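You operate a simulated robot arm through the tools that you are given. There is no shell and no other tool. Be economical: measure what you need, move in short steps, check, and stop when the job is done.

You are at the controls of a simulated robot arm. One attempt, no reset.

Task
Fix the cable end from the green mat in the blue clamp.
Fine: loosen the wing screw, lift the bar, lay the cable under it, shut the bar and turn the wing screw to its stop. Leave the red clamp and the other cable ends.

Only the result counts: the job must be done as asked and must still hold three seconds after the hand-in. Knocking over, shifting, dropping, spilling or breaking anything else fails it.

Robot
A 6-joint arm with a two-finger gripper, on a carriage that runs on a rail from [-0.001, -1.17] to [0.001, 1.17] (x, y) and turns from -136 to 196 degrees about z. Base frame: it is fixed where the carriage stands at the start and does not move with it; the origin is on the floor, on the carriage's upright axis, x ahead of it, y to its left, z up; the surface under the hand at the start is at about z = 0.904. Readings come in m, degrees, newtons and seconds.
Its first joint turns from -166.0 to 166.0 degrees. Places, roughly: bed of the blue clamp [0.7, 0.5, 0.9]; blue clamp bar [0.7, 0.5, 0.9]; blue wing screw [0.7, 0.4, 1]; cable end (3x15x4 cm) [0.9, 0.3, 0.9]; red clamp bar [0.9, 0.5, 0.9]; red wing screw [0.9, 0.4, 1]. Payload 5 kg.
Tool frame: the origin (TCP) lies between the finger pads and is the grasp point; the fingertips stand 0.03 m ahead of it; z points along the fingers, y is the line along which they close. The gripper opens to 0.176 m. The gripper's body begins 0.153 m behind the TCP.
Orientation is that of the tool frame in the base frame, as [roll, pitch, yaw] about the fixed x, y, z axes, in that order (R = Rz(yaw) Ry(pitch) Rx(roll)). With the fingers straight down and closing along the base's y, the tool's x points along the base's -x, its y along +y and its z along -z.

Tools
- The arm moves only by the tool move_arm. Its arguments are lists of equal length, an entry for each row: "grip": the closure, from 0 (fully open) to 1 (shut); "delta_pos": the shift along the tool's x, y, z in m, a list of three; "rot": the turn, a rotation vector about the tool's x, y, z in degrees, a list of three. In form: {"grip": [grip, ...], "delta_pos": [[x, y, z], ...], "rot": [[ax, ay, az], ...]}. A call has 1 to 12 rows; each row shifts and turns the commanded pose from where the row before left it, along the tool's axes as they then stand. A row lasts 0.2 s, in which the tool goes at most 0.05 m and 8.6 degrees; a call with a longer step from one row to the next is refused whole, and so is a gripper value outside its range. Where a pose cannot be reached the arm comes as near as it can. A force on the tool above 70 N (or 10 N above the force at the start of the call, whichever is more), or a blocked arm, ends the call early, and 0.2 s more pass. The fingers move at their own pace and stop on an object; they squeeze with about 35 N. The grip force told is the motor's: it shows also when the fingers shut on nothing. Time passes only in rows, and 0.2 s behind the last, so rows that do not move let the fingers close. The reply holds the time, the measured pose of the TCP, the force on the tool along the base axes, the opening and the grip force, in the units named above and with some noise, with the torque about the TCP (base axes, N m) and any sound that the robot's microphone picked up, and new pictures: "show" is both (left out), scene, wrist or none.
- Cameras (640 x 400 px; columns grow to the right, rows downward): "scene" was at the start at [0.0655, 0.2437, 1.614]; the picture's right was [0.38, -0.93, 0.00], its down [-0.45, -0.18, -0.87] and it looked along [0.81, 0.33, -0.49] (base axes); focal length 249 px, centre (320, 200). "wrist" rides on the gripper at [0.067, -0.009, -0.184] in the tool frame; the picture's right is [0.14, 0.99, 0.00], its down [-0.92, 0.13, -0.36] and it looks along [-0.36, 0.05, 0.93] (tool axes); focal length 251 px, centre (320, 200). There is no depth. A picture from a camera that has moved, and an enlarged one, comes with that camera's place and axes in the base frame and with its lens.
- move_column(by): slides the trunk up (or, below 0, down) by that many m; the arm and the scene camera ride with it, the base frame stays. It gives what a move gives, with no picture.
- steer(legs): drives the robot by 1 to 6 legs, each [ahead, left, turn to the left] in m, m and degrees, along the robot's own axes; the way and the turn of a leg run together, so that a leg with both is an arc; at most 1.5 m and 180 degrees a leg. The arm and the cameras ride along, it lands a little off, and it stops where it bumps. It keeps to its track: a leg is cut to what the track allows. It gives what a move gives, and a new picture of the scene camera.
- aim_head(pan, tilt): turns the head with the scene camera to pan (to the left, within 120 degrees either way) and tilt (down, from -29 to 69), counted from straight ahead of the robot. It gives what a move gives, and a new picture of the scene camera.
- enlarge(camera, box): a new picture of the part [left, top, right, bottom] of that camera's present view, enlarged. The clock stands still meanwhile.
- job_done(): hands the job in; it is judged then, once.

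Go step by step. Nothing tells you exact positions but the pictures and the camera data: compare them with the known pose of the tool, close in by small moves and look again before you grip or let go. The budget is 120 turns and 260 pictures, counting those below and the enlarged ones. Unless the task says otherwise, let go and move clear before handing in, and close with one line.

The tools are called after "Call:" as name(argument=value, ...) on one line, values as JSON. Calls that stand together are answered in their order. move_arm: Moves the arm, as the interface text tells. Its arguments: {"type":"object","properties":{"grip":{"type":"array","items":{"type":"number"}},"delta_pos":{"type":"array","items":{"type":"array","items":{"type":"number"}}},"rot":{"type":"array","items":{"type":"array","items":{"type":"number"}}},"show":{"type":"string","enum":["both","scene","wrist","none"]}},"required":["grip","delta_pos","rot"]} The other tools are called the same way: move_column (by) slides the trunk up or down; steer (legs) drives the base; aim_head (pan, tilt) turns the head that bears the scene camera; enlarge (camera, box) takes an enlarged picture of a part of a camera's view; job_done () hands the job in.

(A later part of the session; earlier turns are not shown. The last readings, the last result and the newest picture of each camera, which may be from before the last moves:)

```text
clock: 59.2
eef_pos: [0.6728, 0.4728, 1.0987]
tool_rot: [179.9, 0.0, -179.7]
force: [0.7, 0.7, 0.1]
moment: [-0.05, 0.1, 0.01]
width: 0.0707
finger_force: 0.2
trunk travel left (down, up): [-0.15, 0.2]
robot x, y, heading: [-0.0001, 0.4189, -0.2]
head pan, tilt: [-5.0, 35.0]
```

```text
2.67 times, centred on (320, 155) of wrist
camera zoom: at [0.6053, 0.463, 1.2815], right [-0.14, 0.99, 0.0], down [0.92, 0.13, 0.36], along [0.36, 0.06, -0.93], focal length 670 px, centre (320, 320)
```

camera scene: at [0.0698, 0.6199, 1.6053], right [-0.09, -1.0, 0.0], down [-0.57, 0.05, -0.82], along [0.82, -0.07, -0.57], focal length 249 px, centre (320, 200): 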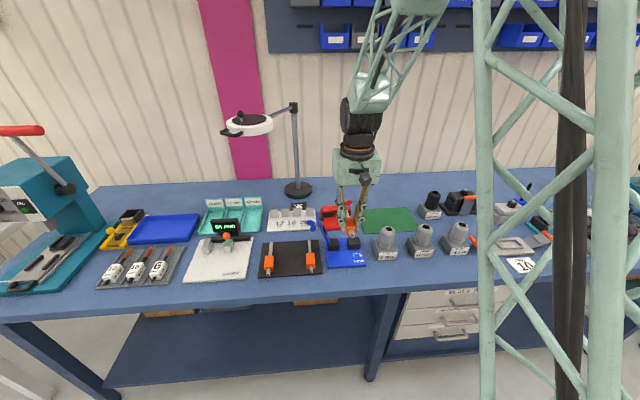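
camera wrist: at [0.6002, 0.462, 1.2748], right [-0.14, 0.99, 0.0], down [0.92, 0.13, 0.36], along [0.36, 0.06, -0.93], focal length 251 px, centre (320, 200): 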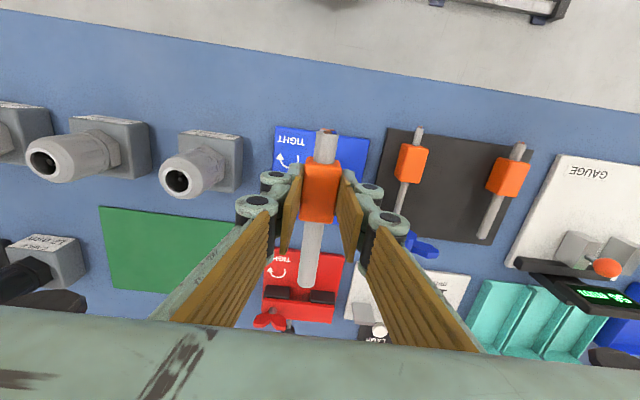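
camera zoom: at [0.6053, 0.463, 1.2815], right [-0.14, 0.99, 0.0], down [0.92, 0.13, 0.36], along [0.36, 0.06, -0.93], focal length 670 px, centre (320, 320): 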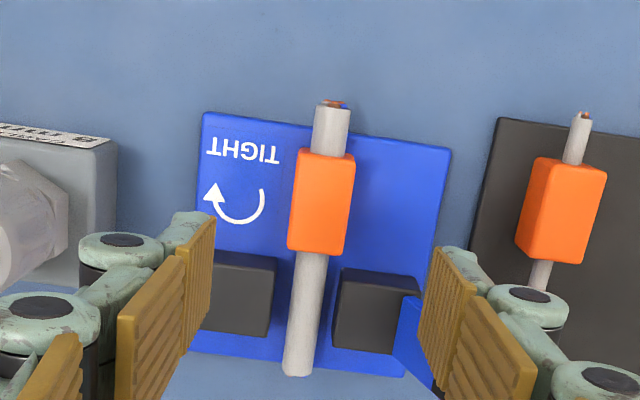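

The cable lies straight in the channel. Now I go above the raised ball with the tool upright, to guide the bar shut.

Call:
move_arm(grip=[0.7, 0.7, 0.7, 0.7, 0.7], delta_pos=[[0, 0, -0.02], [-0.0275, 0.0235, 0], [-0.0275, 0.0235, 0], [-0.0275, 0.0235, 0], [-0.0275, 0.0235, 0]], rot=[[0, 0, 0], [0, 0, 0], [0, 0, 0], [0, 0, 0], [0, 0, 0]])

Call:
enlarge(camera="wrist", box=[200, 80, 440, 230])

Call:
enlarge(camera="scene", box=[290, 190, 390, 280])

```text
clock: 60.4
eef_pos: [0.7798, 0.569, 1.1216]
tool_rot: [179.8, 0.1, -179.6]
force: [0.1, -0.2, 1.1]
moment: [0.02, -0.13, 0.02]
width: 0.0528
finger_force: 0.0
trunk travel left (down, up): [-0.15, 0.2]
robot x, y, heading: [0.0001, 0.4127, 0.1]
head pan, tilt: [-5.0, 35.0]
camera scene: at [0.0685, 0.62, 1.6052], right [-0.09, -1.0, 0.0], down [-0.57, 0.05, -0.82], along [0.82, -0.07, -0.57], focal length 249 px, centre (320, 200)
camera wrist: at [0.7141, 0.5584, 1.3036], right [-0.14, 0.99, 0.0], down [0.92, 0.13, 0.36], along [0.36, 0.06, -0.93], focal length 251 px, centre (320, 200)
```

scene: 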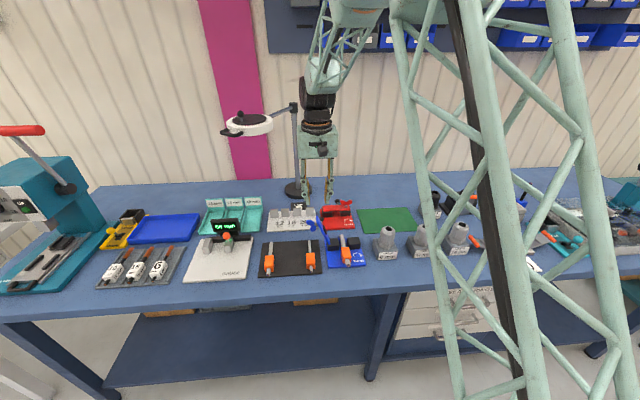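
wrist: 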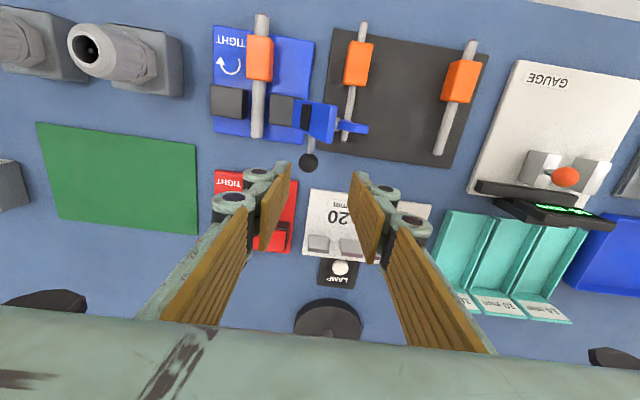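

```text
2.67 times, centred on (320, 155) of wrist
camera zoom: at [0.7141, 0.5584, 1.3036], right [-0.14, 0.99, 0.0], down [0.92, 0.13, 0.36], along [0.36, 0.06, -0.93], focal length 670 px, centre (320, 320)
```

zoom: 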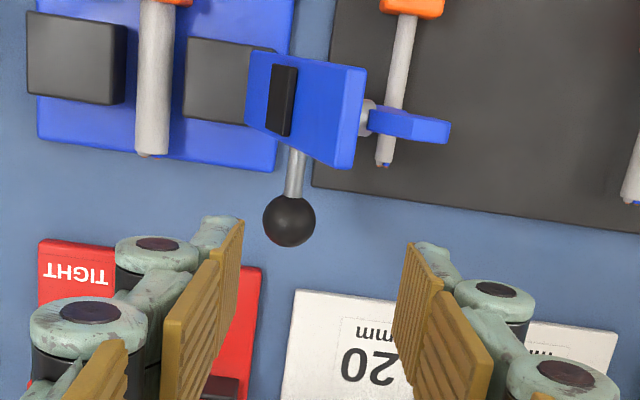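

```text
4.44 times, centred on (340, 235) of scene
camera zoom: at [0.0685, 0.62, 1.6052], right [-0.09, -1.0, 0.0], down [-0.57, 0.05, -0.82], along [0.82, -0.07, -0.57], focal length 1105 px, centre (231, 44)
```

zoom: 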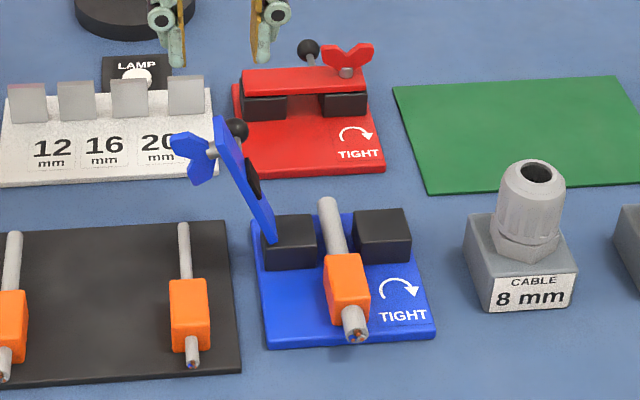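

The ball is at about [0.780, 0.556, 1.023]. I lower astride it, close, and start guiding it over the top.

Call:
move_arm(grip=[0.75, 0.75, 0.75, 0.75, 1, 1, 1], delta_pos=[[-0.003, -0.013, 0.03], [0, 0, 0.03], [0, 0, 0.02], [0, 0, 0.0146], [0, 0, 0], [0, 0, 0], [0, 0, 0]], rot=[[0, 0, 0], [0, 0, 0], [0, 0, 0], [0, 0, 0], [0, 0, 0], [0, 0, 0], [0, 0, 0]], show="none")

Call:
enlarge(camera="wrist", box=[200, 80, 440, 230])

```text
clock: 62.0
eef_pos: [0.7844, 0.5552, 1.0262]
tool_rot: [179.8, 0.1, -179.7]
force: [0.3, -4.1, -8.5]
moment: [-0.1, -0.16, -0.03]
width: 0.0224
finger_force: 45.1
trunk travel left (down, up): [-0.15, 0.2]
robot x, y, heading: [0.001, 0.4192, 0.3]
head pan, tilt: [-5.0, 35.0]
```

```text
2.67 times, centred on (320, 155) of wrist
camera zoom: at [0.7171, 0.5451, 1.2085], right [-0.14, 0.99, 0.0], down [0.92, 0.13, 0.36], along [0.36, 0.06, -0.93], focal length 670 px, centre (320, 320)
```

zoom: 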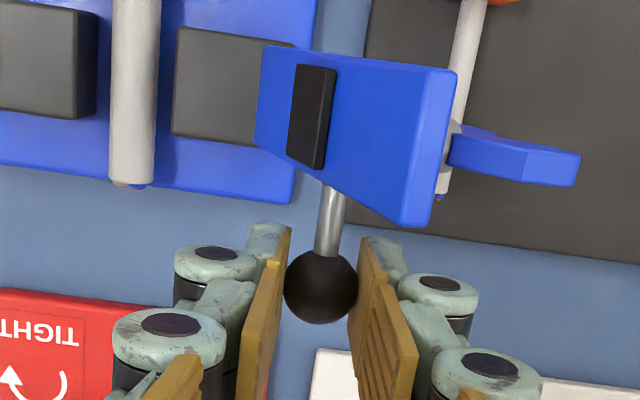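

The ball is held. I guide it over the top along the arc.

Call:
move_arm(grip=[1, 1, 1, 1, 1], delta_pos=[[0, -0.0133, -0.0028], [0, -0.0135, -0.0005], [0, -0.0133, 0.0019], [0, -0.0129, 0.0042], [0, -0.0119, 0.0063]], rot=[[0, 0, 0], [0, 0, 0], [0, 0, 0], [0, 0, 0], [0, 0, 0]], show="none")

Call:
enlarge(camera="scene", box=[290, 190, 390, 280])

```text
clock: 63.2
eef_pos: [0.7845, 0.491, 1.016]
tool_rot: [179.8, 0.1, -179.7]
force: [2.3, 3.1, -2.5]
moment: [0.08, 0.24, -0.03]
width: 0.0221
finger_force: 44.9
trunk travel left (down, up): [-0.15, 0.2]
robot x, y, heading: [0.0011, 0.4198, 0.0]
head pan, tilt: [-5.0, 35.0]
```

```text
4.44 times, centred on (340, 235) of scene
camera zoom: at [0.0696, 0.6205, 1.6051], right [-0.09, -1.0, 0.0], down [-0.57, 0.05, -0.82], along [0.82, -0.07, -0.57], focal length 1105 px, centre (231, 44)
```

zoom: 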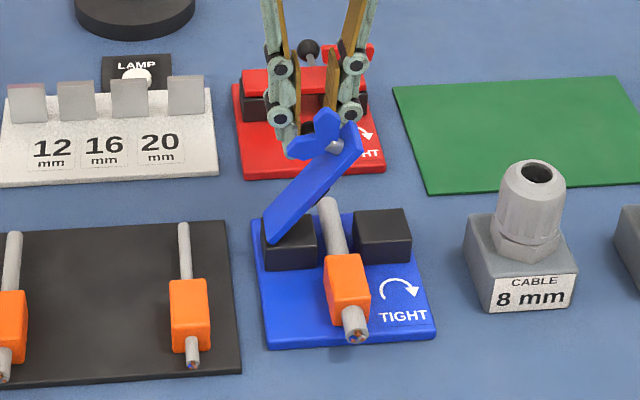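

Very low forces; the bar is at about 50°. I carry on down toward the cable.

Call:
move_arm(grip=[1, 1, 1, 1, 1], delta_pos=[[0, -0.0107, 0.0083], [0, -0.01, 0.0091], [0, -0.0094, 0.0097], [0, -0.0086, 0.0104], [0, -0.004, 0.0055]], rot=[[-6, 0, 0], [-6, 0, 0], [-6, 0, 0], [-6, 0, 0], [-3, 0, 0]], show="none")

Call:
enlarge(camera="scene", box=[290, 190, 390, 280])

```text
clock: 64.4
eef_pos: [0.7859, 0.4576, 0.9665]
tool_rot: [152.8, 0.0, -179.6]
force: [-5.5, -14.7, 0.1]
moment: [-0.22, 0.56, 0.33]
width: 0.0222
finger_force: 44.7
trunk travel left (down, up): [-0.15, 0.2]
robot x, y, heading: [-0.0006, 0.4175, 0.1]
head pan, tilt: [-5.0, 35.0]
```

```text
4.44 times, centred on (340, 235) of scene
camera zoom: at [0.0691, 0.6195, 1.6053], right [-0.09, -1.0, 0.0], down [-0.57, 0.05, -0.82], along [0.82, -0.07, -0.57], focal length 1105 px, centre (231, 44)
```

zoom: 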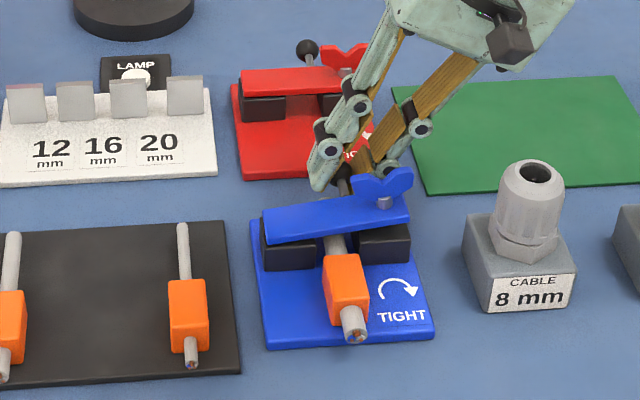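

About 7° remain. I press it down a few more millimetres.

Call:
move_arm(grip=[1, 1, 1], delta_pos=[[0, -0.0018, 0.0027], [0, -0.0018, 0.0027], [0, -0.001, 0.0015]], rot=[[-1, 0, 0], [-1, 0, 0], [-1, 0, 0]], show="none")

Call:
enlarge(camera="scene", box=[310, 200, 380, 270])

```text
clock: 65.2
eef_pos: [0.7849, 0.4563, 0.96]
tool_rot: [149.8, 0.1, -179.8]
force: [-7.8, -21.0, 0.2]
moment: [-0.21, 0.11, 0.1]
width: 0.0217
finger_force: 45.5
trunk travel left (down, up): [-0.15, 0.2]
robot x, y, heading: [-0.0023, 0.4199, -0.2]
head pan, tilt: [-5.0, 35.0]
```

```text
5.71 times, centred on (345, 235) of scene
camera zoom: at [0.069, 0.619, 1.6054], right [-0.09, -1.0, 0.0], down [-0.57, 0.05, -0.82], along [0.82, -0.07, -0.57], focal length 1421 px, centre (177, 0)
```

zoom: 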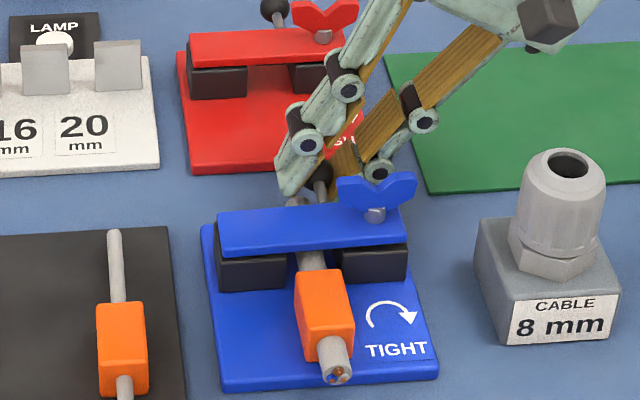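

It is almost shut with no vertical resistance. I release the ball, back off along the tool axis, and look.

Call:
move_arm(grip=[0.85, 0.78, 0.75, 0.75, 0.75, 0.75], delta_pos=[[0, 0, 0], [0, 0, 0], [0, 0, -0.02], [0, 0, -0.04], [0, 0, -0.04], [0, 0, -0.04]], rot=[[0, 0, 0], [0, 0, 0], [0, 0, 0], [0, 0, 0], [0, 0, 0], [0, 0, 0]], show="none")

Call:
enlarge(camera="scene", box=[310, 200, 380, 270])

Call:
enlarge(camera="wrist", box=[160, 20, 400, 170])

```text
clock: 66.6
eef_pos: [0.7841, 0.3853, 1.0807]
tool_rot: [149.8, 0.1, -179.6]
force: [-0.1, -0.1, -0.3]
moment: [0.02, 0.02, -0.02]
width: 0.0441
finger_force: 0.1
trunk travel left (down, up): [-0.15, 0.2]
robot x, y, heading: [-0.0007, 0.417, 0.2]
head pan, tilt: [-5.0, 35.0]
```

```text
5.71 times, centred on (345, 235) of scene
camera zoom: at [0.0696, 0.6201, 1.6053], right [-0.09, -1.0, 0.0], down [-0.57, 0.05, -0.82], along [0.82, -0.07, -0.57], focal length 1421 px, centre (177, 0)
```

zoom: 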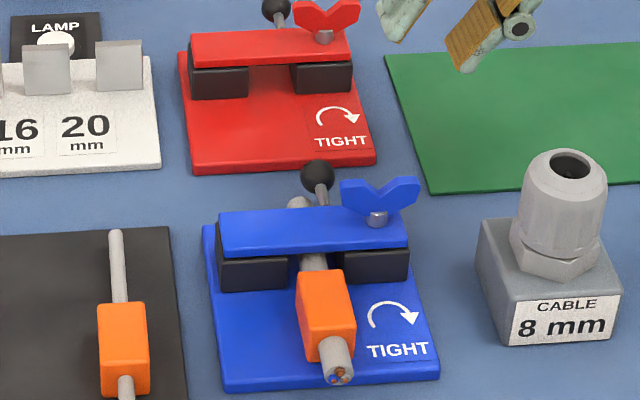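

```text
2.67 times, centred on (280, 95) of wrist
camera zoom: at [0.7182, 0.2853, 1.2341], right [-0.14, 0.86, 0.5], down [0.92, -0.07, 0.38], along [0.36, 0.51, -0.78], focal length 670 px, centre (427, 480)
```

zoom: 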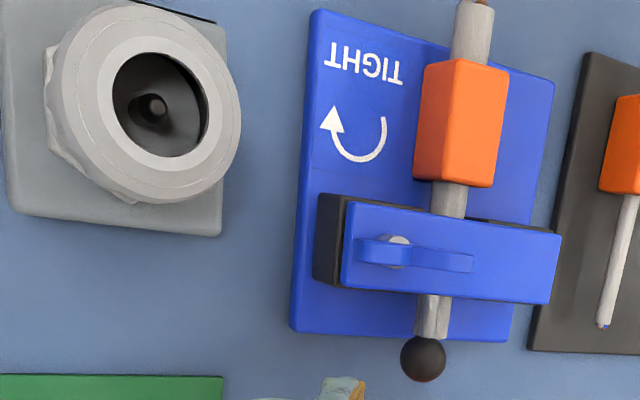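

The bar rests on the cable. I stand the tool upright over the wing screw and turn the fingers to the wing's direction.

Call:
move_arm(grip=[0.7, 0.7, 0.7, 0.7, 0.7, 0.7, 0.7, 0.7, 0.7, 0.7, 0.7, 0.7], delta_pos=[[0, 0, 0], [0, 0, 0], [0, 0, 0], [0, 0, 0], [0.0255, 0.023, 0], [0.0255, 0.023, 0], [0, 0, 0], [0, 0, 0], [0, 0, 0], [0, 0, 0], [0, 0, 0], [0, 0, 0]], rot=[[7.5, 0, 0], [7.5, 0, 0], [7.5, 0, 0], [7.5, 0, 0], [0, 0, 0], [0, 0, 0], [0, 0, -8.5], [0, 0, -8.5], [0, 0, -8.5], [0, 0, -8.5], [0, 0, -8.5], [0, 0, -8.5]], show="none")

Call:
move_arm(grip=[0.7, 0.7, 0.7, 0.7], delta_pos=[[0, 0, 0], [0, 0, 0], [0, 0, 0], [0, 0, 0]], rot=[[0, 0, -8.5], [0, 0, -8.5], [0, 0, -8.5], [0, 0, -8.5]], show="scene")

Call:
enlarge(camera="wrist", box=[200, 80, 440, 230])

Call:
enlarge(camera="scene", box=[310, 200, 380, 270])

```text
clock: 69.2
eef_pos: [0.734, 0.4327, 1.0791]
tool_rot: [179.9, 0.2, -128.6]
force: [-0.4, 0.0, -0.1]
moment: [-0.01, 0.0, 0.0]
width: 0.0529
finger_force: 0.0
trunk travel left (down, up): [-0.15, 0.2]
robot x, y, heading: [0.0008, 0.4173, 0.0]
head pan, tilt: [-5.0, 35.0]
```

```text
clock: 70.2
eef_pos: [0.7331, 0.4329, 1.0795]
tool_rot: [-179.9, 0.2, -94.6]
force: [0.3, -0.1, -0.8]
moment: [0.03, 0.01, 0.02]
width: 0.0529
finger_force: 0.1
trunk travel left (down, up): [-0.15, 0.2]
robot x, y, heading: [0.0001, 0.4185, 0.3]
head pan, tilt: [-5.0, 35.0]
camera scene: at [0.0693, 0.6201, 1.6053], right [-0.09, -1.0, 0.0], down [-0.57, 0.05, -0.82], along [0.82, -0.07, -0.57], focal length 249 px, centre (320, 200)
```

scene: 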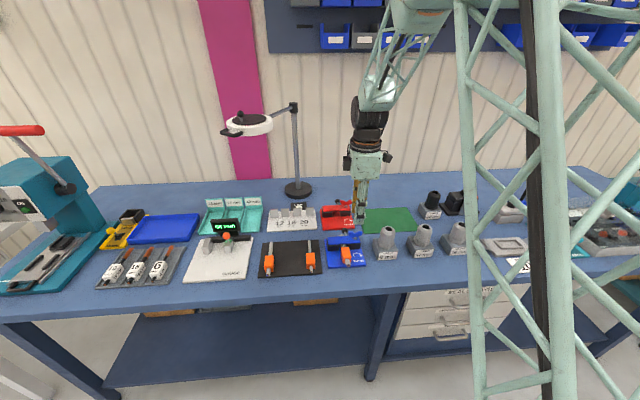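

```text
2.67 times, centred on (320, 155) of wrist
camera zoom: at [0.7369, 0.3643, 1.2624], right [-1.0, -0.06, 0.0], down [-0.06, 0.93, 0.37], along [-0.02, 0.36, -0.93], focal length 670 px, centre (320, 320)
```

zoom: 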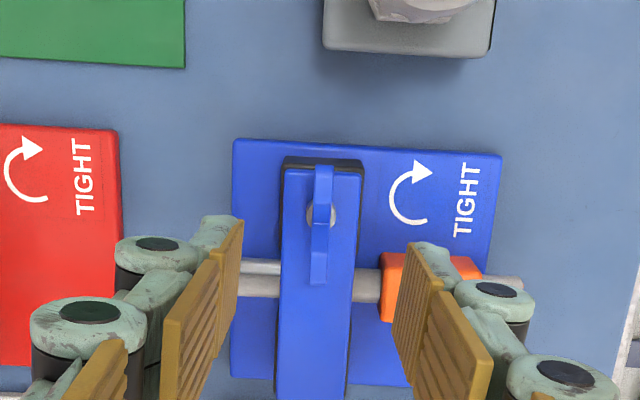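

```text
5.71 times, centred on (345, 235) of scene
camera zoom: at [0.0693, 0.6201, 1.6053], right [-0.09, -1.0, 0.0], down [-0.57, 0.05, -0.82], along [0.82, -0.07, -0.57], focal length 1421 px, centre (177, 0)
```

zoom: 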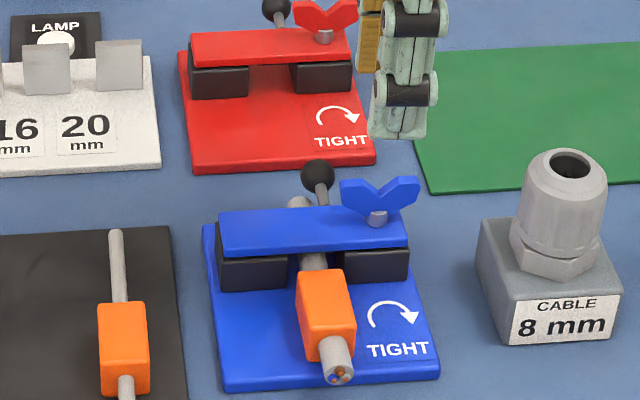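

The wing points at about −90°. I align, lower, grip it and start turning clockwise.

Call:
move_arm(grip=[0.7, 0.7, 0.7, 0.85, 1, 1, 1, 1, 1, 1, 1, 1], delta_pos=[[0.0025, 0, 0.03], [0, 0, 0.03], [0, 0, 0.02], [0, 0, 0], [0, 0, 0], [0, 0, 0], [0, 0, 0], [0, 0, 0], [0, 0, 0], [0, 0, 0], [0, 0, 0], [0, 0, 0]], rot=[[0, 0, -4.5], [0, 0, 0], [0, 0, 0], [0, 0, 0], [0, 0, 0], [0, 0, 0], [0, 0, 0], [0, 0, 7], [0, 0, 7], [0, 0, 7], [0, 0, 7], [0, 0, 7]], show="none")

```text
clock: 72.8
eef_pos: [0.7321, 0.4299, 0.9989]
tool_rot: [180.0, 0.2, -125.3]
force: [-18.4, -1.9, 2.6]
moment: [0.11, 0.35, 0.03]
width: 0.0073
finger_force: 45.0
trunk travel left (down, up): [-0.15, 0.2]
robot x, y, heading: [-0.0006, 0.4184, 0.4]
head pan, tilt: [-5.0, 35.0]
```

The wing turns with the grip. I relax the side load and turn 63° further.

Call:
move_arm(grip=[1, 1, 1, 1, 1, 1, 1, 1, 1], delta_pos=[[0.0006, 0.0008, 0], [0, 0, 0], [0, 0, 0], [0, 0, 0], [0, 0, 0.0005], [0, 0, 0], [0, 0, 0.0005], [0, 0, 0], [0, 0, 0]], rot=[[0, 0, 7], [0, 0, 7], [0, 0, 7], [0, 0, 7], [0, 0, 7], [0, 0, 7], [0, 0, 7], [0, 0, 7], [0, 0, 7]], show="wrist")

```text
clock: 74.8
eef_pos: [0.7313, 0.4326, 0.9999]
tool_rot: [179.7, 0.1, 171.7]
force: [-33.7, 20.9, 6.2]
moment: [0.51, 0.95, 0.04]
width: 0.007
finger_force: 44.8
trunk travel left (down, up): [-0.15, 0.2]
robot x, y, heading: [0.0031, 0.4219, 0.1]
head pan, tilt: [-5.0, 35.0]
camera wrist: at [0.663, 0.4319, 1.1825], right [0.01, 1.0, 0.0], down [0.93, -0.01, 0.36], along [0.36, 0.0, -0.93], focal length 251 px, centre (320, 200)
```

wrist: 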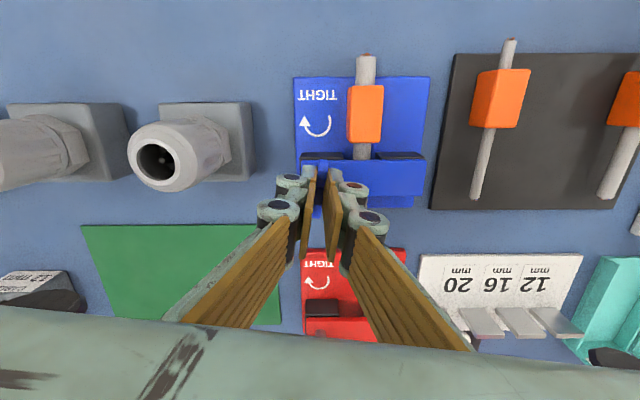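

Side force is rising again; I ease the hand that way and turn on.

Call:
move_arm(grip=[1, 1, 1, 1, 1, 1, 1], delta_pos=[[0.0016, 0.0008, 0], [0, 0, 0], [0, 0, 0], [0, 0, 0.0003], [0, 0, 0], [0, 0, 0.0003], [0, 0, 0]], rot=[[0, 0, 0], [0, 0, 7], [0, 0, 7], [0, 0, 7], [0, 0, 7], [0, 0, 7], [0, 0, 7]], show="none")

```text
clock: 76.4
eef_pos: [0.7323, 0.4341, 0.9982]
tool_rot: [179.7, 0.0, 129.6]
force: [-3.6, 35.2, 14.8]
moment: [1.34, 0.56, 0.05]
width: 0.007
finger_force: 45.1
trunk travel left (down, up): [-0.15, 0.2]
robot x, y, heading: [0.0014, 0.4152, -0.1]
head pan, tilt: [-5.0, 35.0]
```

140° turned so far, no turning resistance yet. I ease 2 mm in +y and go on.

Call:
move_arm(grip=[1, 1, 1, 1, 1], delta_pos=[[0.0015, 0.0013, -0.0005], [0, 0, 0], [0, 0, 0], [0, 0, 0], [0, 0, 0]], rot=[[0, 0, 0], [0, 0, 7], [0, 0, 7], [0, 0, 7], [0, 0, 7]], show="none")

```text
clock: 77.6
eef_pos: [0.7327, 0.4336, 1.0001]
tool_rot: [179.8, -0.1, 101.7]
force: [15.8, 26.3, 15.9]
moment: [0.35, -0.39, 0.06]
width: 0.0072
finger_force: 45.0
trunk travel left (down, up): [-0.15, 0.2]
robot x, y, heading: [-0.0022, 0.4155, 0.2]
head pan, tilt: [-5.0, 35.0]
```

168° turned. I continue in smaller steps, watching for the stop torque.

Call:
move_arm(grip=[1, 1, 1, 1], delta_pos=[[0.001, 0.0008, -0.0005], [0, 0, 0], [0, 0, 0], [0, 0, 0]], rot=[[0, 0, 4], [0, 0, 4], [0, 0, 4], [0, 0, 0]], show="none")

```text
clock: 78.6
eef_pos: [0.7333, 0.4339, 0.9991]
tool_rot: [179.7, -0.2, 89.8]
force: [24.8, 9.7, 10.8]
moment: [-0.81, -0.55, 0.16]
width: 0.0074
finger_force: 45.1
trunk travel left (down, up): [-0.15, 0.2]
robot x, y, heading: [0.0019, 0.4203, -0.1]
head pan, tilt: [-5.0, 35.0]
```

The torque begins to rise slightly at 180°. I go a bit further.

Call:
move_arm(grip=[1, 1, 1, 1], delta_pos=[[0, 0.001, 0], [0, 0, 0], [0, 0, 0], [0, 0, 0]], rot=[[0, 0, 4], [0, 0, 4], [0, 0, 4], [0, 0, 0]], show="wrist")

```text
clock: 79.6
eef_pos: [0.7335, 0.4334, 1.0001]
tool_rot: [179.8, -0.3, 77.9]
force: [18.5, 1.6, 18.9]
moment: [-0.06, -0.44, 1.69]
width: 0.013
finger_force: 45.1
trunk travel left (down, up): [-0.15, 0.2]
robot x, y, heading: [0.0005, 0.4193, 0.3]
head pan, tilt: [-5.0, 35.0]
camera wrist: at [0.7376, 0.5005, 1.1828], right [1.0, -0.07, 0.0], down [-0.07, -0.93, 0.36], along [-0.02, -0.36, -0.93], focal length 251 px, centre (320, 200)
```

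wrist: 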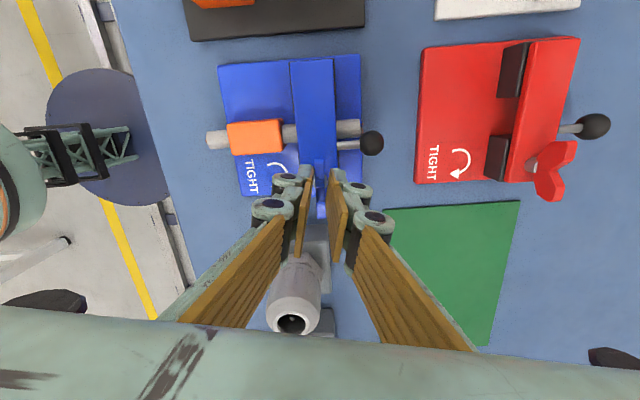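

Torque is 1.7 N m and the fingers pry apart: the stop is reached. I relax back 10°, open, rise and look.

Call:
move_arm(grip=[1, 1, 0.8, 0.7, 0.7, 0.7, 0.7], delta_pos=[[0, 0, 0], [0, 0, 0], [0, 0, 0], [0, 0, 0], [0, 0, -0.02], [0, 0, -0.04], [0, 0, -0.04]], rot=[[0, 0, -5], [0, 0, -4], [0, 0, 0], [0, 0, 0], [0, 0, 0], [0, 0, 0], [0, 0, 0]], show="none")

Call:
enlarge(camera="wrist", box=[200, 60, 440, 210])

Call:
enlarge(camera="scene", box=[310, 200, 380, 270])

```text
clock: 81.2
eef_pos: [0.7319, 0.4352, 1.1012]
tool_rot: [179.9, -0.3, 86.9]
force: [0.5, -0.5, 0.3]
moment: [0.02, -0.03, 0.03]
width: 0.0528
finger_force: 0.1
trunk travel left (down, up): [-0.15, 0.2]
robot x, y, heading: [0.0053, 0.4189, 0.3]
head pan, tilt: [-5.0, 35.0]
```

```text
2.67 times, centred on (320, 135) of wrist
camera zoom: at [0.726, 0.501, 1.283], right [1.0, 0.08, 0.0], down [0.08, -0.93, 0.36], along [0.03, -0.36, -0.93], focal length 670 px, centre (320, 373)
```

zoom: 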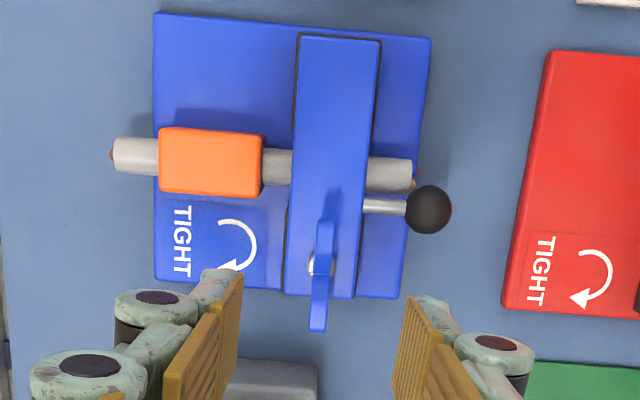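

```text
5.71 times, centred on (345, 235) of scene
camera zoom: at [0.0692, 0.6201, 1.6054], right [-0.09, -1.0, 0.0], down [-0.57, 0.05, -0.82], along [0.82, -0.07, -0.57], focal length 1421 px, centre (177, 0)
```

zoom: 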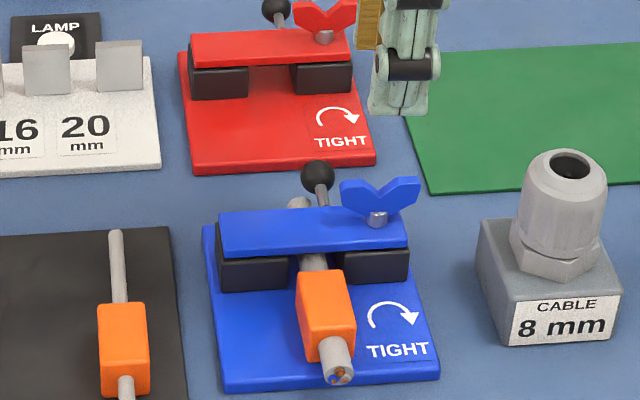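

The cable is under the bar and the wing is back at its original tight angle. What remains is the lamp, which my wrist swung away; I look at it closely so I can put it back.

Call:
enlarge(camera="scene", box=[205, 80, 325, 200])

Call:
move_arm(grip=[0.7, 0.8, 0.9, 1], delta_pos=[[0, 0, -0.048], [0, 0, -0.048], [0, 0, -0.048], [0, -0.02, -0.044]], rot=[[0, 0, 0], [0, 0, 0], [0, 0, 0], [0, 0, 0]], show="none")

```text
3.33 times, centred on (265, 140) of scene
camera zoom: at [0.0692, 0.6201, 1.6054], right [-0.09, -1.0, 0.0], down [-0.57, 0.05, -0.82], along [0.82, -0.07, -0.57], focal length 829 px, centre (503, 400)
```

zoom: 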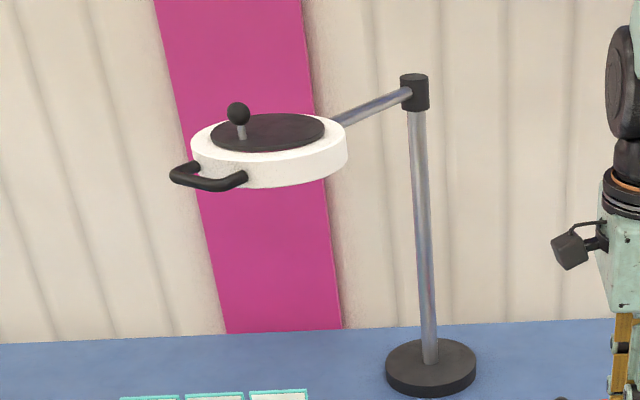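

```text
clock: 82.2
eef_pos: [0.713, 0.4341, 1.2857]
tool_rot: [180.0, -0.2, 86.8]
force: [2.2, -0.8, -1.4]
moment: [-0.03, 0.32, -0.03]
width: 0.0
finger_force: 34.8
trunk travel left (down, up): [-0.15, 0.2]
robot x, y, heading: [-0.0014, 0.4183, 0.0]
head pan, tilt: [-5.0, 35.0]
```

The lamp is a ring with a handle on a swivel pole, now at about [1.03, 0.81, 1.30]; it started at about [0.97, 0.69]. I turn the tool to point forward (+x), fingers closed, to nudge it back from its far side.

Call:
move_arm(grip=[1, 1, 1, 1, 1, 1, 1, 1, 1, 1, 1], delta_pos=[[0, 0, 0], [0, 0, 0], [0, 0, 0], [0, 0, 0], [0, 0, 0], [0, 0, 0], [0, 0, 0], [0, 0, 0], [0, 0, 0], [0, 0, 0], [0, 0, 0]], rot=[[-8.18, 0, 0], [-8.18, 0, 0], [-8.18, 0, 0], [-8.18, 0, 0], [-8.18, 0, 0], [-8.18, 0, 0], [-8.18, 0, 0], [-8.18, 0, 0], [-8.18, 0, 0], [-8.18, 0, 0], [-8.18, 0, 0]])

```text
clock: 84.6
eef_pos: [0.7796, 0.4414, 1.3189]
tool_rot: [90.0, -0.2, 86.8]
force: [-1.0, 0.4, 0.8]
moment: [0.0, 0.14, 0.03]
width: 0.0
finger_force: 34.9
out of reach, approached as far as the arm can: row 6, 7, 9, 10, 11
trunk travel left (down, up): [-0.15, 0.2]
robot x, y, heading: [-0.0026, 0.4179, 0.4]
head pan, tilt: [-5.0, 35.0]
camera scene: at [0.0682, 0.6201, 1.6051], right [-0.09, -1.0, 0.0], down [-0.57, 0.05, -0.82], along [0.82, -0.07, -0.57], focal length 249 px, centre (320, 200)
camera wrist: at [0.6007, 0.5185, 1.3095], right [0.01, 0.14, 0.99], down [-0.41, -0.9, 0.13], along [0.91, -0.41, 0.05], focal length 251 px, centre (320, 200)
```

scene: 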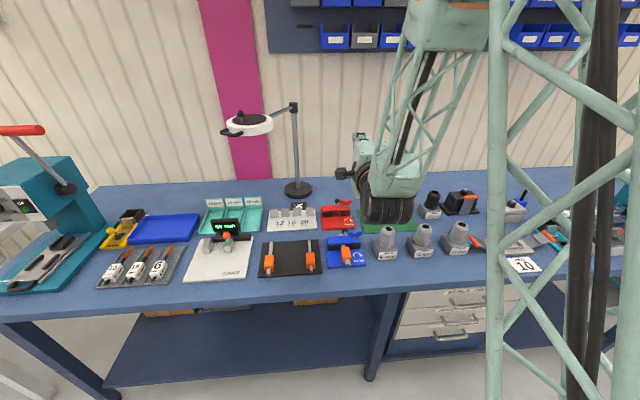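
wrist: 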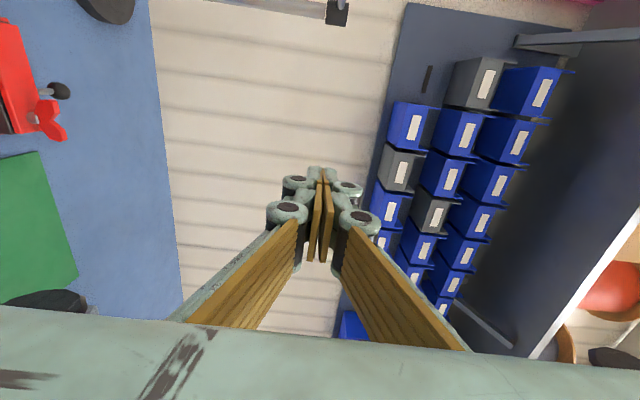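

The tool points forward at z 1.32 with the lamp ahead on the left. I drive 0.54 m left, passing in front of it.

Call:
steer(legs=[[0, 0.54, 0]])

Call:
aim_head(pan=-5, tilt=25)

Call:
enlarge(camera="wrist", box=[0, 0, 640, 400])

```text
clock: 87.9
eef_pos: [0.7825, 0.9733, 1.3187]
tool_rot: [90.0, -0.2, 86.3]
force: [0.1, 0.2, 0.6]
moment: [-0.02, 0.0, 0.03]
width: 0.0
finger_force: 35.1
trunk travel left (down, up): [-0.15, 0.2]
robot x, y, heading: [-0.0035, 0.954, -0.3]
head pan, tilt: [-5.0, 35.0]
camera scene: at [0.0713, 1.1566, 1.6053], right [-0.09, -1.0, 0.0], down [-0.57, 0.05, -0.82], along [0.82, -0.08, -0.57], focal length 249 px, centre (320, 200)
```

scene: 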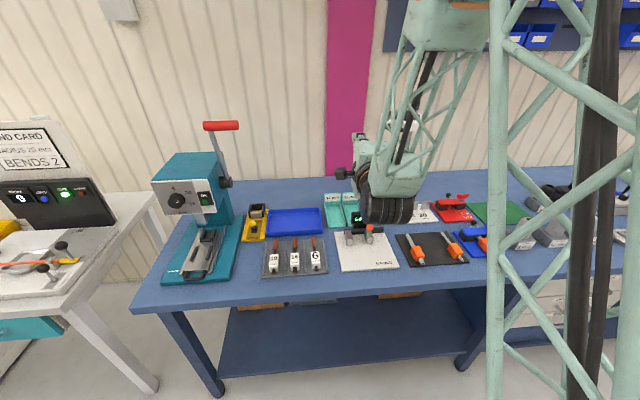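

```text
clock: 88.6
eef_pos: [0.7836, 0.9737, 1.3191]
tool_rot: [90.0, -0.3, 86.4]
force: [0.1, -0.4, 0.3]
moment: [0.0, -0.01, 0.0]
width: 0.0002
finger_force: 34.8
trunk travel left (down, up): [-0.15, 0.2]
robot x, y, heading: [0.002, 0.9547, -0.3]
head pan, tilt: [-5.0, 25.0]
camera scene: at [0.0754, 1.1564, 1.621], right [-0.09, -1.0, 0.0], down [-0.42, 0.04, -0.91], along [0.9, -0.08, -0.42], focal length 249 px, centre (320, 200)
```

scene: 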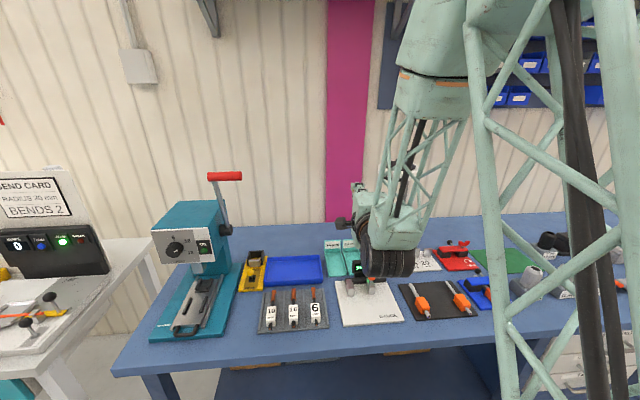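

```text
1.00 times, centred on (320, 200) of wrist (not enlarged: the box is as wide or as high as the picture)
camera zoom: at [0.6028, 1.0513, 1.3096], right [0.01, 0.13, 0.99], down [-0.42, -0.9, 0.13], along [0.91, -0.42, 0.05], focal length 251 px, centre (320, 200)
```

zoom: 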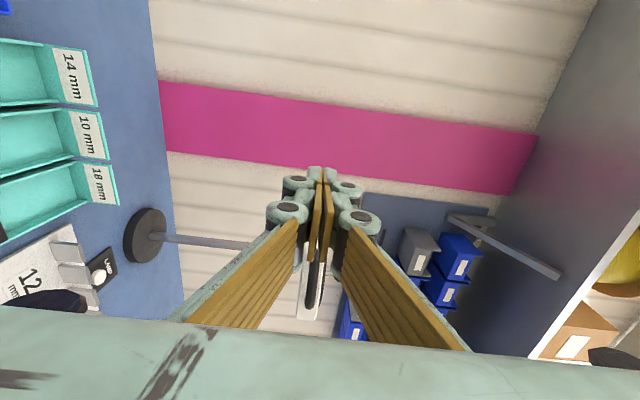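

From two views the lamp ring is really at about [0.95, 0.79, 1.325], handle toward me, and it began at about [0.90, 0.65]. I extend the closed fingers forward beside it at y 0.97.

Call:
move_arm(grip=[1, 1, 1, 1], delta_pos=[[0, 0, 0], [0, 0, 0.04], [0, 0, 0.04], [0, 0, 0.037]], rot=[[0, 3.6, 0], [0, 0, 0], [0, 0, 0], [0, 0, 0]], show="wrist")

Call:
aim_head(pan=-25, tilt=25)

```text
clock: 89.6
eef_pos: [0.8987, 0.9735, 1.3206]
tool_rot: [90.0, -0.2, 90.0]
force: [-0.1, 0.0, 0.2]
moment: [-0.01, 0.03, 0.01]
width: 0.0001
finger_force: 34.5
trunk travel left (down, up): [-0.15, 0.2]
robot x, y, heading: [0.0007, 0.9567, -0.5]
head pan, tilt: [-5.0, 25.0]
camera wrist: at [0.715, 1.0403, 1.3105], right [0.0, 0.14, 0.99], down [-0.36, -0.92, 0.13], along [0.93, -0.36, 0.05], focal length 251 px, centre (320, 200)
```

wrist: 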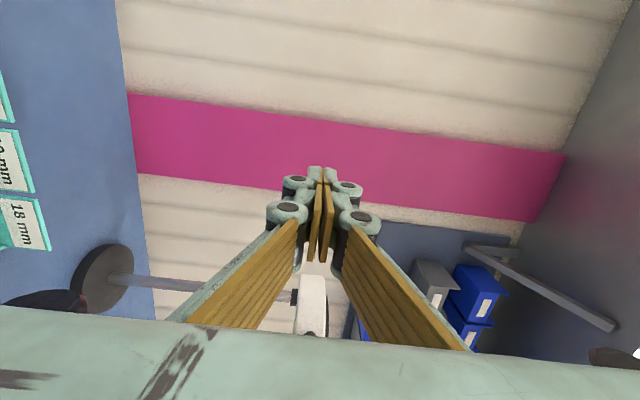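

```text
clock: 90.4
eef_pos: [0.8991, 0.9733, 1.32]
tool_rot: [89.9, -0.2, 90.0]
force: [-0.7, -1.1, 0.3]
moment: [0.03, -0.01, -0.03]
width: 0.0
finger_force: 35.2
trunk travel left (down, up): [-0.15, 0.2]
robot x, y, heading: [0.0006, 0.9513, -0.2]
head pan, tilt: [-25.0, 25.0]
camera scene: at [0.0669, 1.1256, 1.621], right [-0.43, -0.9, 0.0], down [-0.38, 0.18, -0.91], along [0.82, -0.39, -0.42], focal length 249 px, centre (320, 200)
```

scene: 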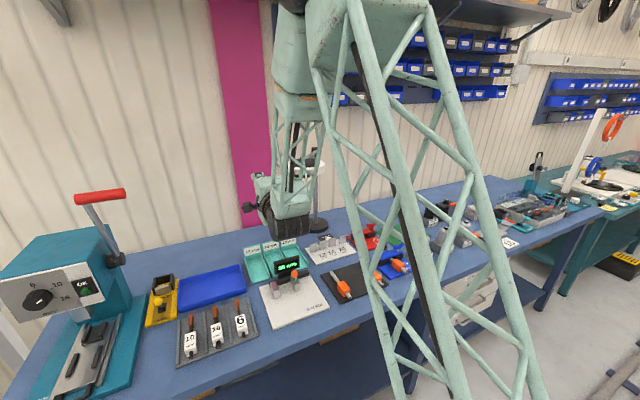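

This agrees: the ring's near edge is at y ≈ 0.87. I swipe slowly toward −y down to y 0.80 and check.

Call:
move_arm(grip=[1, 1, 1, 1, 1, 1, 1, 1], delta_pos=[[-0.035, 0, 0], [-0.035, 0, 0], [-0.018, 0, 0], [-0.018, 0, 0], [-0.018, 0, 0], [-0.018, 0, 0], [-0.016, 0, 0], [-0.016, 0, 0]], rot=[[0, 0, 0], [0, 0, 0], [0, 0, 0], [0, 0, 0], [0, 0, 0], [0, 0, 0], [0, 0, 0], [0, 0, 0]])

```text
clock: 92.2
eef_pos: [0.8981, 0.7991, 1.3204]
tool_rot: [89.9, -0.2, 90.1]
force: [-0.3, -0.4, 0.2]
moment: [0.01, 0.02, -0.05]
width: 0.0
finger_force: 45.0
trunk travel left (down, up): [-0.15, 0.2]
robot x, y, heading: [-0.0017, 0.9568, -0.3]
head pan, tilt: [-25.0, 25.0]
camera scene: at [0.067, 1.1256, 1.621], right [-0.43, -0.9, 0.0], down [-0.38, 0.18, -0.91], along [0.82, -0.39, -0.42], focal length 249 px, centre (320, 200)
camera wrist: at [0.7153, 0.8655, 1.3096], right [0.0, 0.14, 0.99], down [-0.36, -0.92, 0.13], along [0.93, -0.36, 0.05], focal length 251 px, centre (320, 200)
```

scene: 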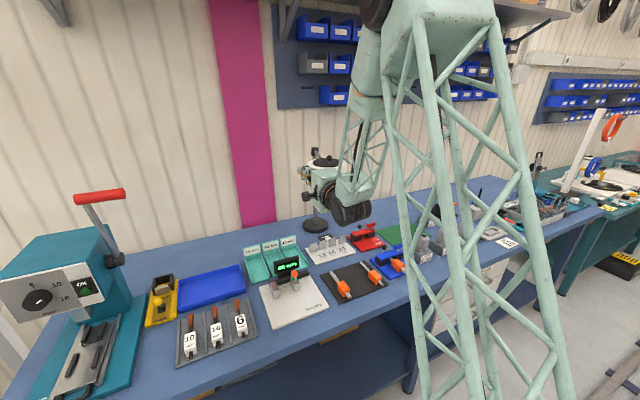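
wrist: 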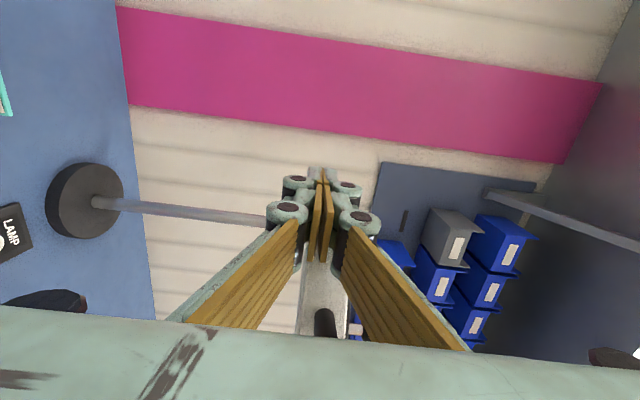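

The lamp follows with almost no force. I push on to y 0.757, then back off and compare.

Call:
move_arm(grip=[1, 1, 1, 1, 1, 1, 1], delta_pos=[[-0.014, 0, 0], [-0.014, 0, 0], [-0.014, 0, 0], [0, 0, 0], [0.02, 0, 0], [0.04, 0, 0], [0.04, 0, 0]], rot=[[0, 0, 0], [0, 0, 0], [0, 0, 0], [0, 0, 0], [0, 0, 0], [0, 0, 0], [0, 0, 0]])

Call:
enlarge(camera="scene", box=[260, 120, 400, 240])

```text
clock: 93.8
eef_pos: [0.899, 0.8582, 1.3186]
tool_rot: [90.1, -0.2, 90.0]
force: [0.6, -0.4, -1.0]
moment: [-0.01, 0.01, 0.05]
width: 0.0
finger_force: 45.2
trunk travel left (down, up): [-0.15, 0.2]
robot x, y, heading: [0.0039, 0.9514, -0.4]
head pan, tilt: [-25.0, 25.0]
camera scene: at [0.0668, 1.1253, 1.6211], right [-0.43, -0.9, 0.0], down [-0.38, 0.18, -0.91], along [0.82, -0.39, -0.42], focal length 249 px, centre (320, 200)
camera wrist: at [0.7143, 0.9244, 1.3091], right [0.0, 0.13, 0.99], down [-0.36, -0.92, 0.12], along [0.93, -0.36, 0.05], focal length 251 px, centre (320, 200)
```

scene: 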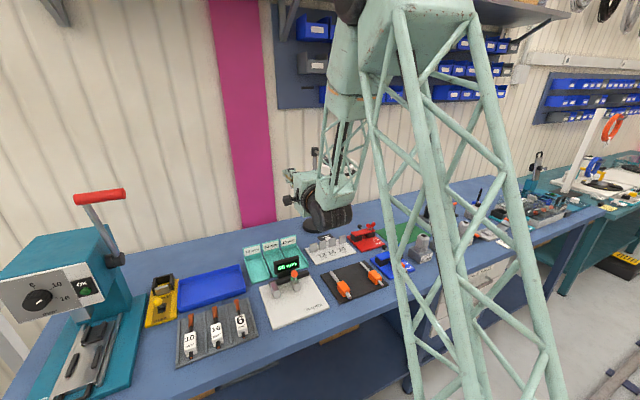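
wrist: 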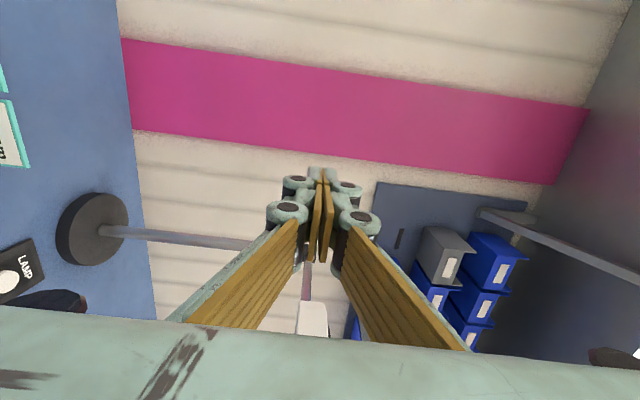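

```text
3.33 times, centred on (330, 180) of scene
camera zoom: at [0.0668, 1.1253, 1.6211], right [-0.43, -0.9, 0.0], down [-0.38, 0.18, -0.91], along [0.82, -0.39, -0.42], focal length 829 px, centre (287, 267)
```

zoom: 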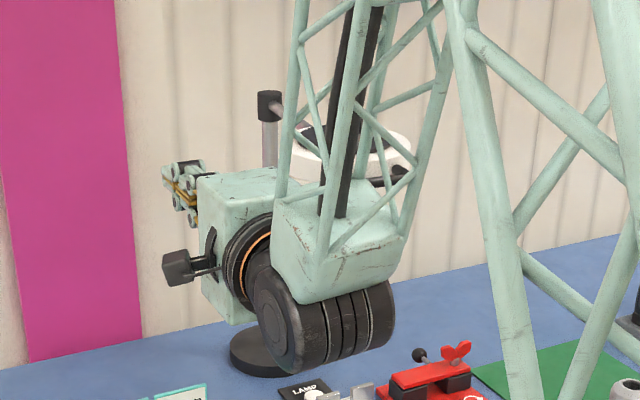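

The ring now computes to about [0.903, 0.644], within about 1 cm of its first place. I retract the arm clear of it and take a clean look at lamp and clamp.

Call:
move_arm(grip=[1, 1, 1, 1, 1, 1], delta_pos=[[0.04, 0, 0], [0.04, 0, -0.02], [0.02, 0, -0.04], [0.02, 0, -0.04], [0.03, 0, 0], [0.03, 0, 0]], rot=[[0, 0, 0], [0, 0, 0], [0, 0, 0], [0, 0, 0], [0, 0, 0], [0, 0, 0]], show="none")

Call:
aim_head(pan=-35, tilt=30)

```text
clock: 95.2
eef_pos: [0.7999, 1.039, 1.3182]
tool_rot: [90.0, -0.2, 90.0]
force: [0.2, -0.9, -0.4]
moment: [-0.02, -0.1, 0.08]
width: 0.0001
finger_force: 44.9
trunk travel left (down, up): [-0.15, 0.2]
robot x, y, heading: [0.0032, 0.9547, -0.2]
head pan, tilt: [-25.0, 25.0]
```

```text
clock: 96.0
eef_pos: [0.7984, 1.0377, 1.3197]
tool_rot: [89.9, -0.2, 90.1]
force: [-0.5, 0.5, 0.6]
moment: [0.0, -0.03, -0.02]
width: 0.0002
finger_force: 45.2
trunk travel left (down, up): [-0.15, 0.2]
robot x, y, heading: [0.0004, 0.9534, -0.2]
head pan, tilt: [-35.0, 30.0]
camera scene: at [0.0574, 1.1127, 1.6131], right [-0.58, -0.82, 0.0], down [-0.41, 0.29, -0.87], along [0.71, -0.5, -0.5], focal length 249 px, centre (320, 200)
```

scene: 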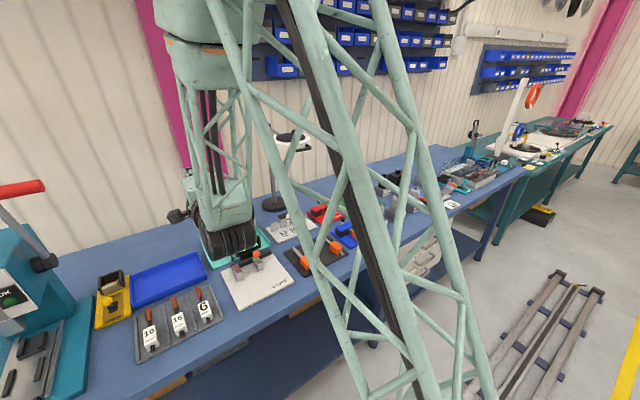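

Call:
enlarge(camera="scene", box=[240, 110, 380, 250])

```text
2.86 times, centred on (310, 180) of scene
camera zoom: at [0.0574, 1.1127, 1.6131], right [-0.58, -0.82, 0.0], down [-0.41, 0.29, -0.87], along [0.71, -0.5, -0.5], focal length 710 px, centre (349, 257)
```

zoom: 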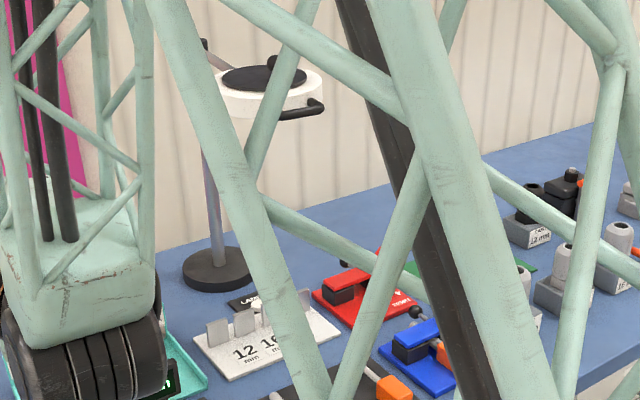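

The lamp is back to within measuring error (about 2°). I stand the tool upright and tuck the arm, then drive back to the first spot for an exact comparison with the starting picture.

Call:
move_arm(grip=[1, 1, 1, 1, 1, 1, 1, 1, 1, 1, 1], delta_pos=[[0, 0, 0], [0, 0, 0], [0, 0, 0], [0, 0, 0], [0, 0, 0], [0, 0, 0], [0, 0, 0], [0, 0, 0], [0, 0, 0], [0, 0, 0], [0, 0, 0]], rot=[[8.18, 0, 0], [8.18, 0, 0], [8.18, 0, 0], [8.18, 0, 0], [8.18, 0, 0], [8.18, 0, 0], [8.18, 0, 0], [8.18, 0, 0], [8.18, 0, 0], [8.18, 0, 0], [8.18, 0, 0]], show="none")

Call:
move_arm(grip=[1, 1, 1, 1, 1, 1], delta_pos=[[0, -0.045, 0], [0, -0.045, 0], [0, -0.045, 0], [0, -0.045, 0], [0, -0.045, 0], [0, -0.02, 0]], rot=[[0, 0, 0], [0, 0, 0], [0, 0, 0], [0, 0, 0], [0, 0, 0], [0, 0, 0]], show="scene")

```text
clock: 98.3
eef_pos: [0.7835, 1.0513, 1.2897]
tool_rot: [168.7, 10.7, 85.2]
force: [-0.5, 0.0, 0.1]
moment: [0.02, -0.13, -0.01]
width: 0.0002
finger_force: 45.4
out of reach, approached as far as the arm can: row 6, 8, 9, 10, 11
trunk travel left (down, up): [-0.15, 0.2]
robot x, y, heading: [-0.0047, 0.955, -0.2]
head pan, tilt: [-35.0, 30.0]
```

```text
clock: 99.8
eef_pos: [0.5447, 1.0621, 1.2418]
tool_rot: [168.7, 10.7, 85.1]
force: [-1.1, 0.1, 0.6]
moment: [0.02, -0.05, 0.02]
width: 0.0
finger_force: 44.9
trunk travel left (down, up): [-0.15, 0.2]
robot x, y, heading: [-0.0021, 0.9549, -0.5]
head pan, tilt: [-35.0, 30.0]
camera scene: at [0.0569, 1.1125, 1.6131], right [-0.58, -0.82, 0.0], down [-0.41, 0.29, -0.87], along [0.71, -0.5, -0.5], focal length 249 px, centre (320, 200)
```

scene: 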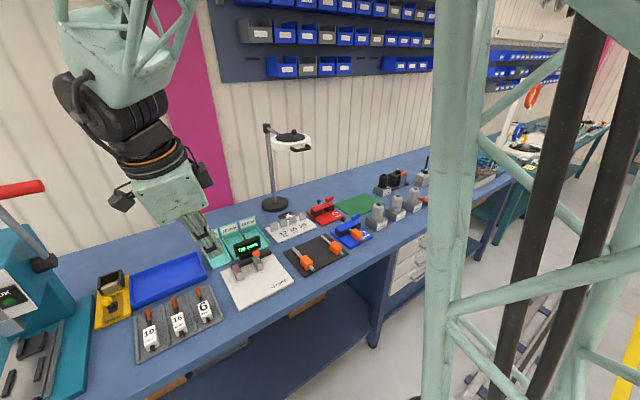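

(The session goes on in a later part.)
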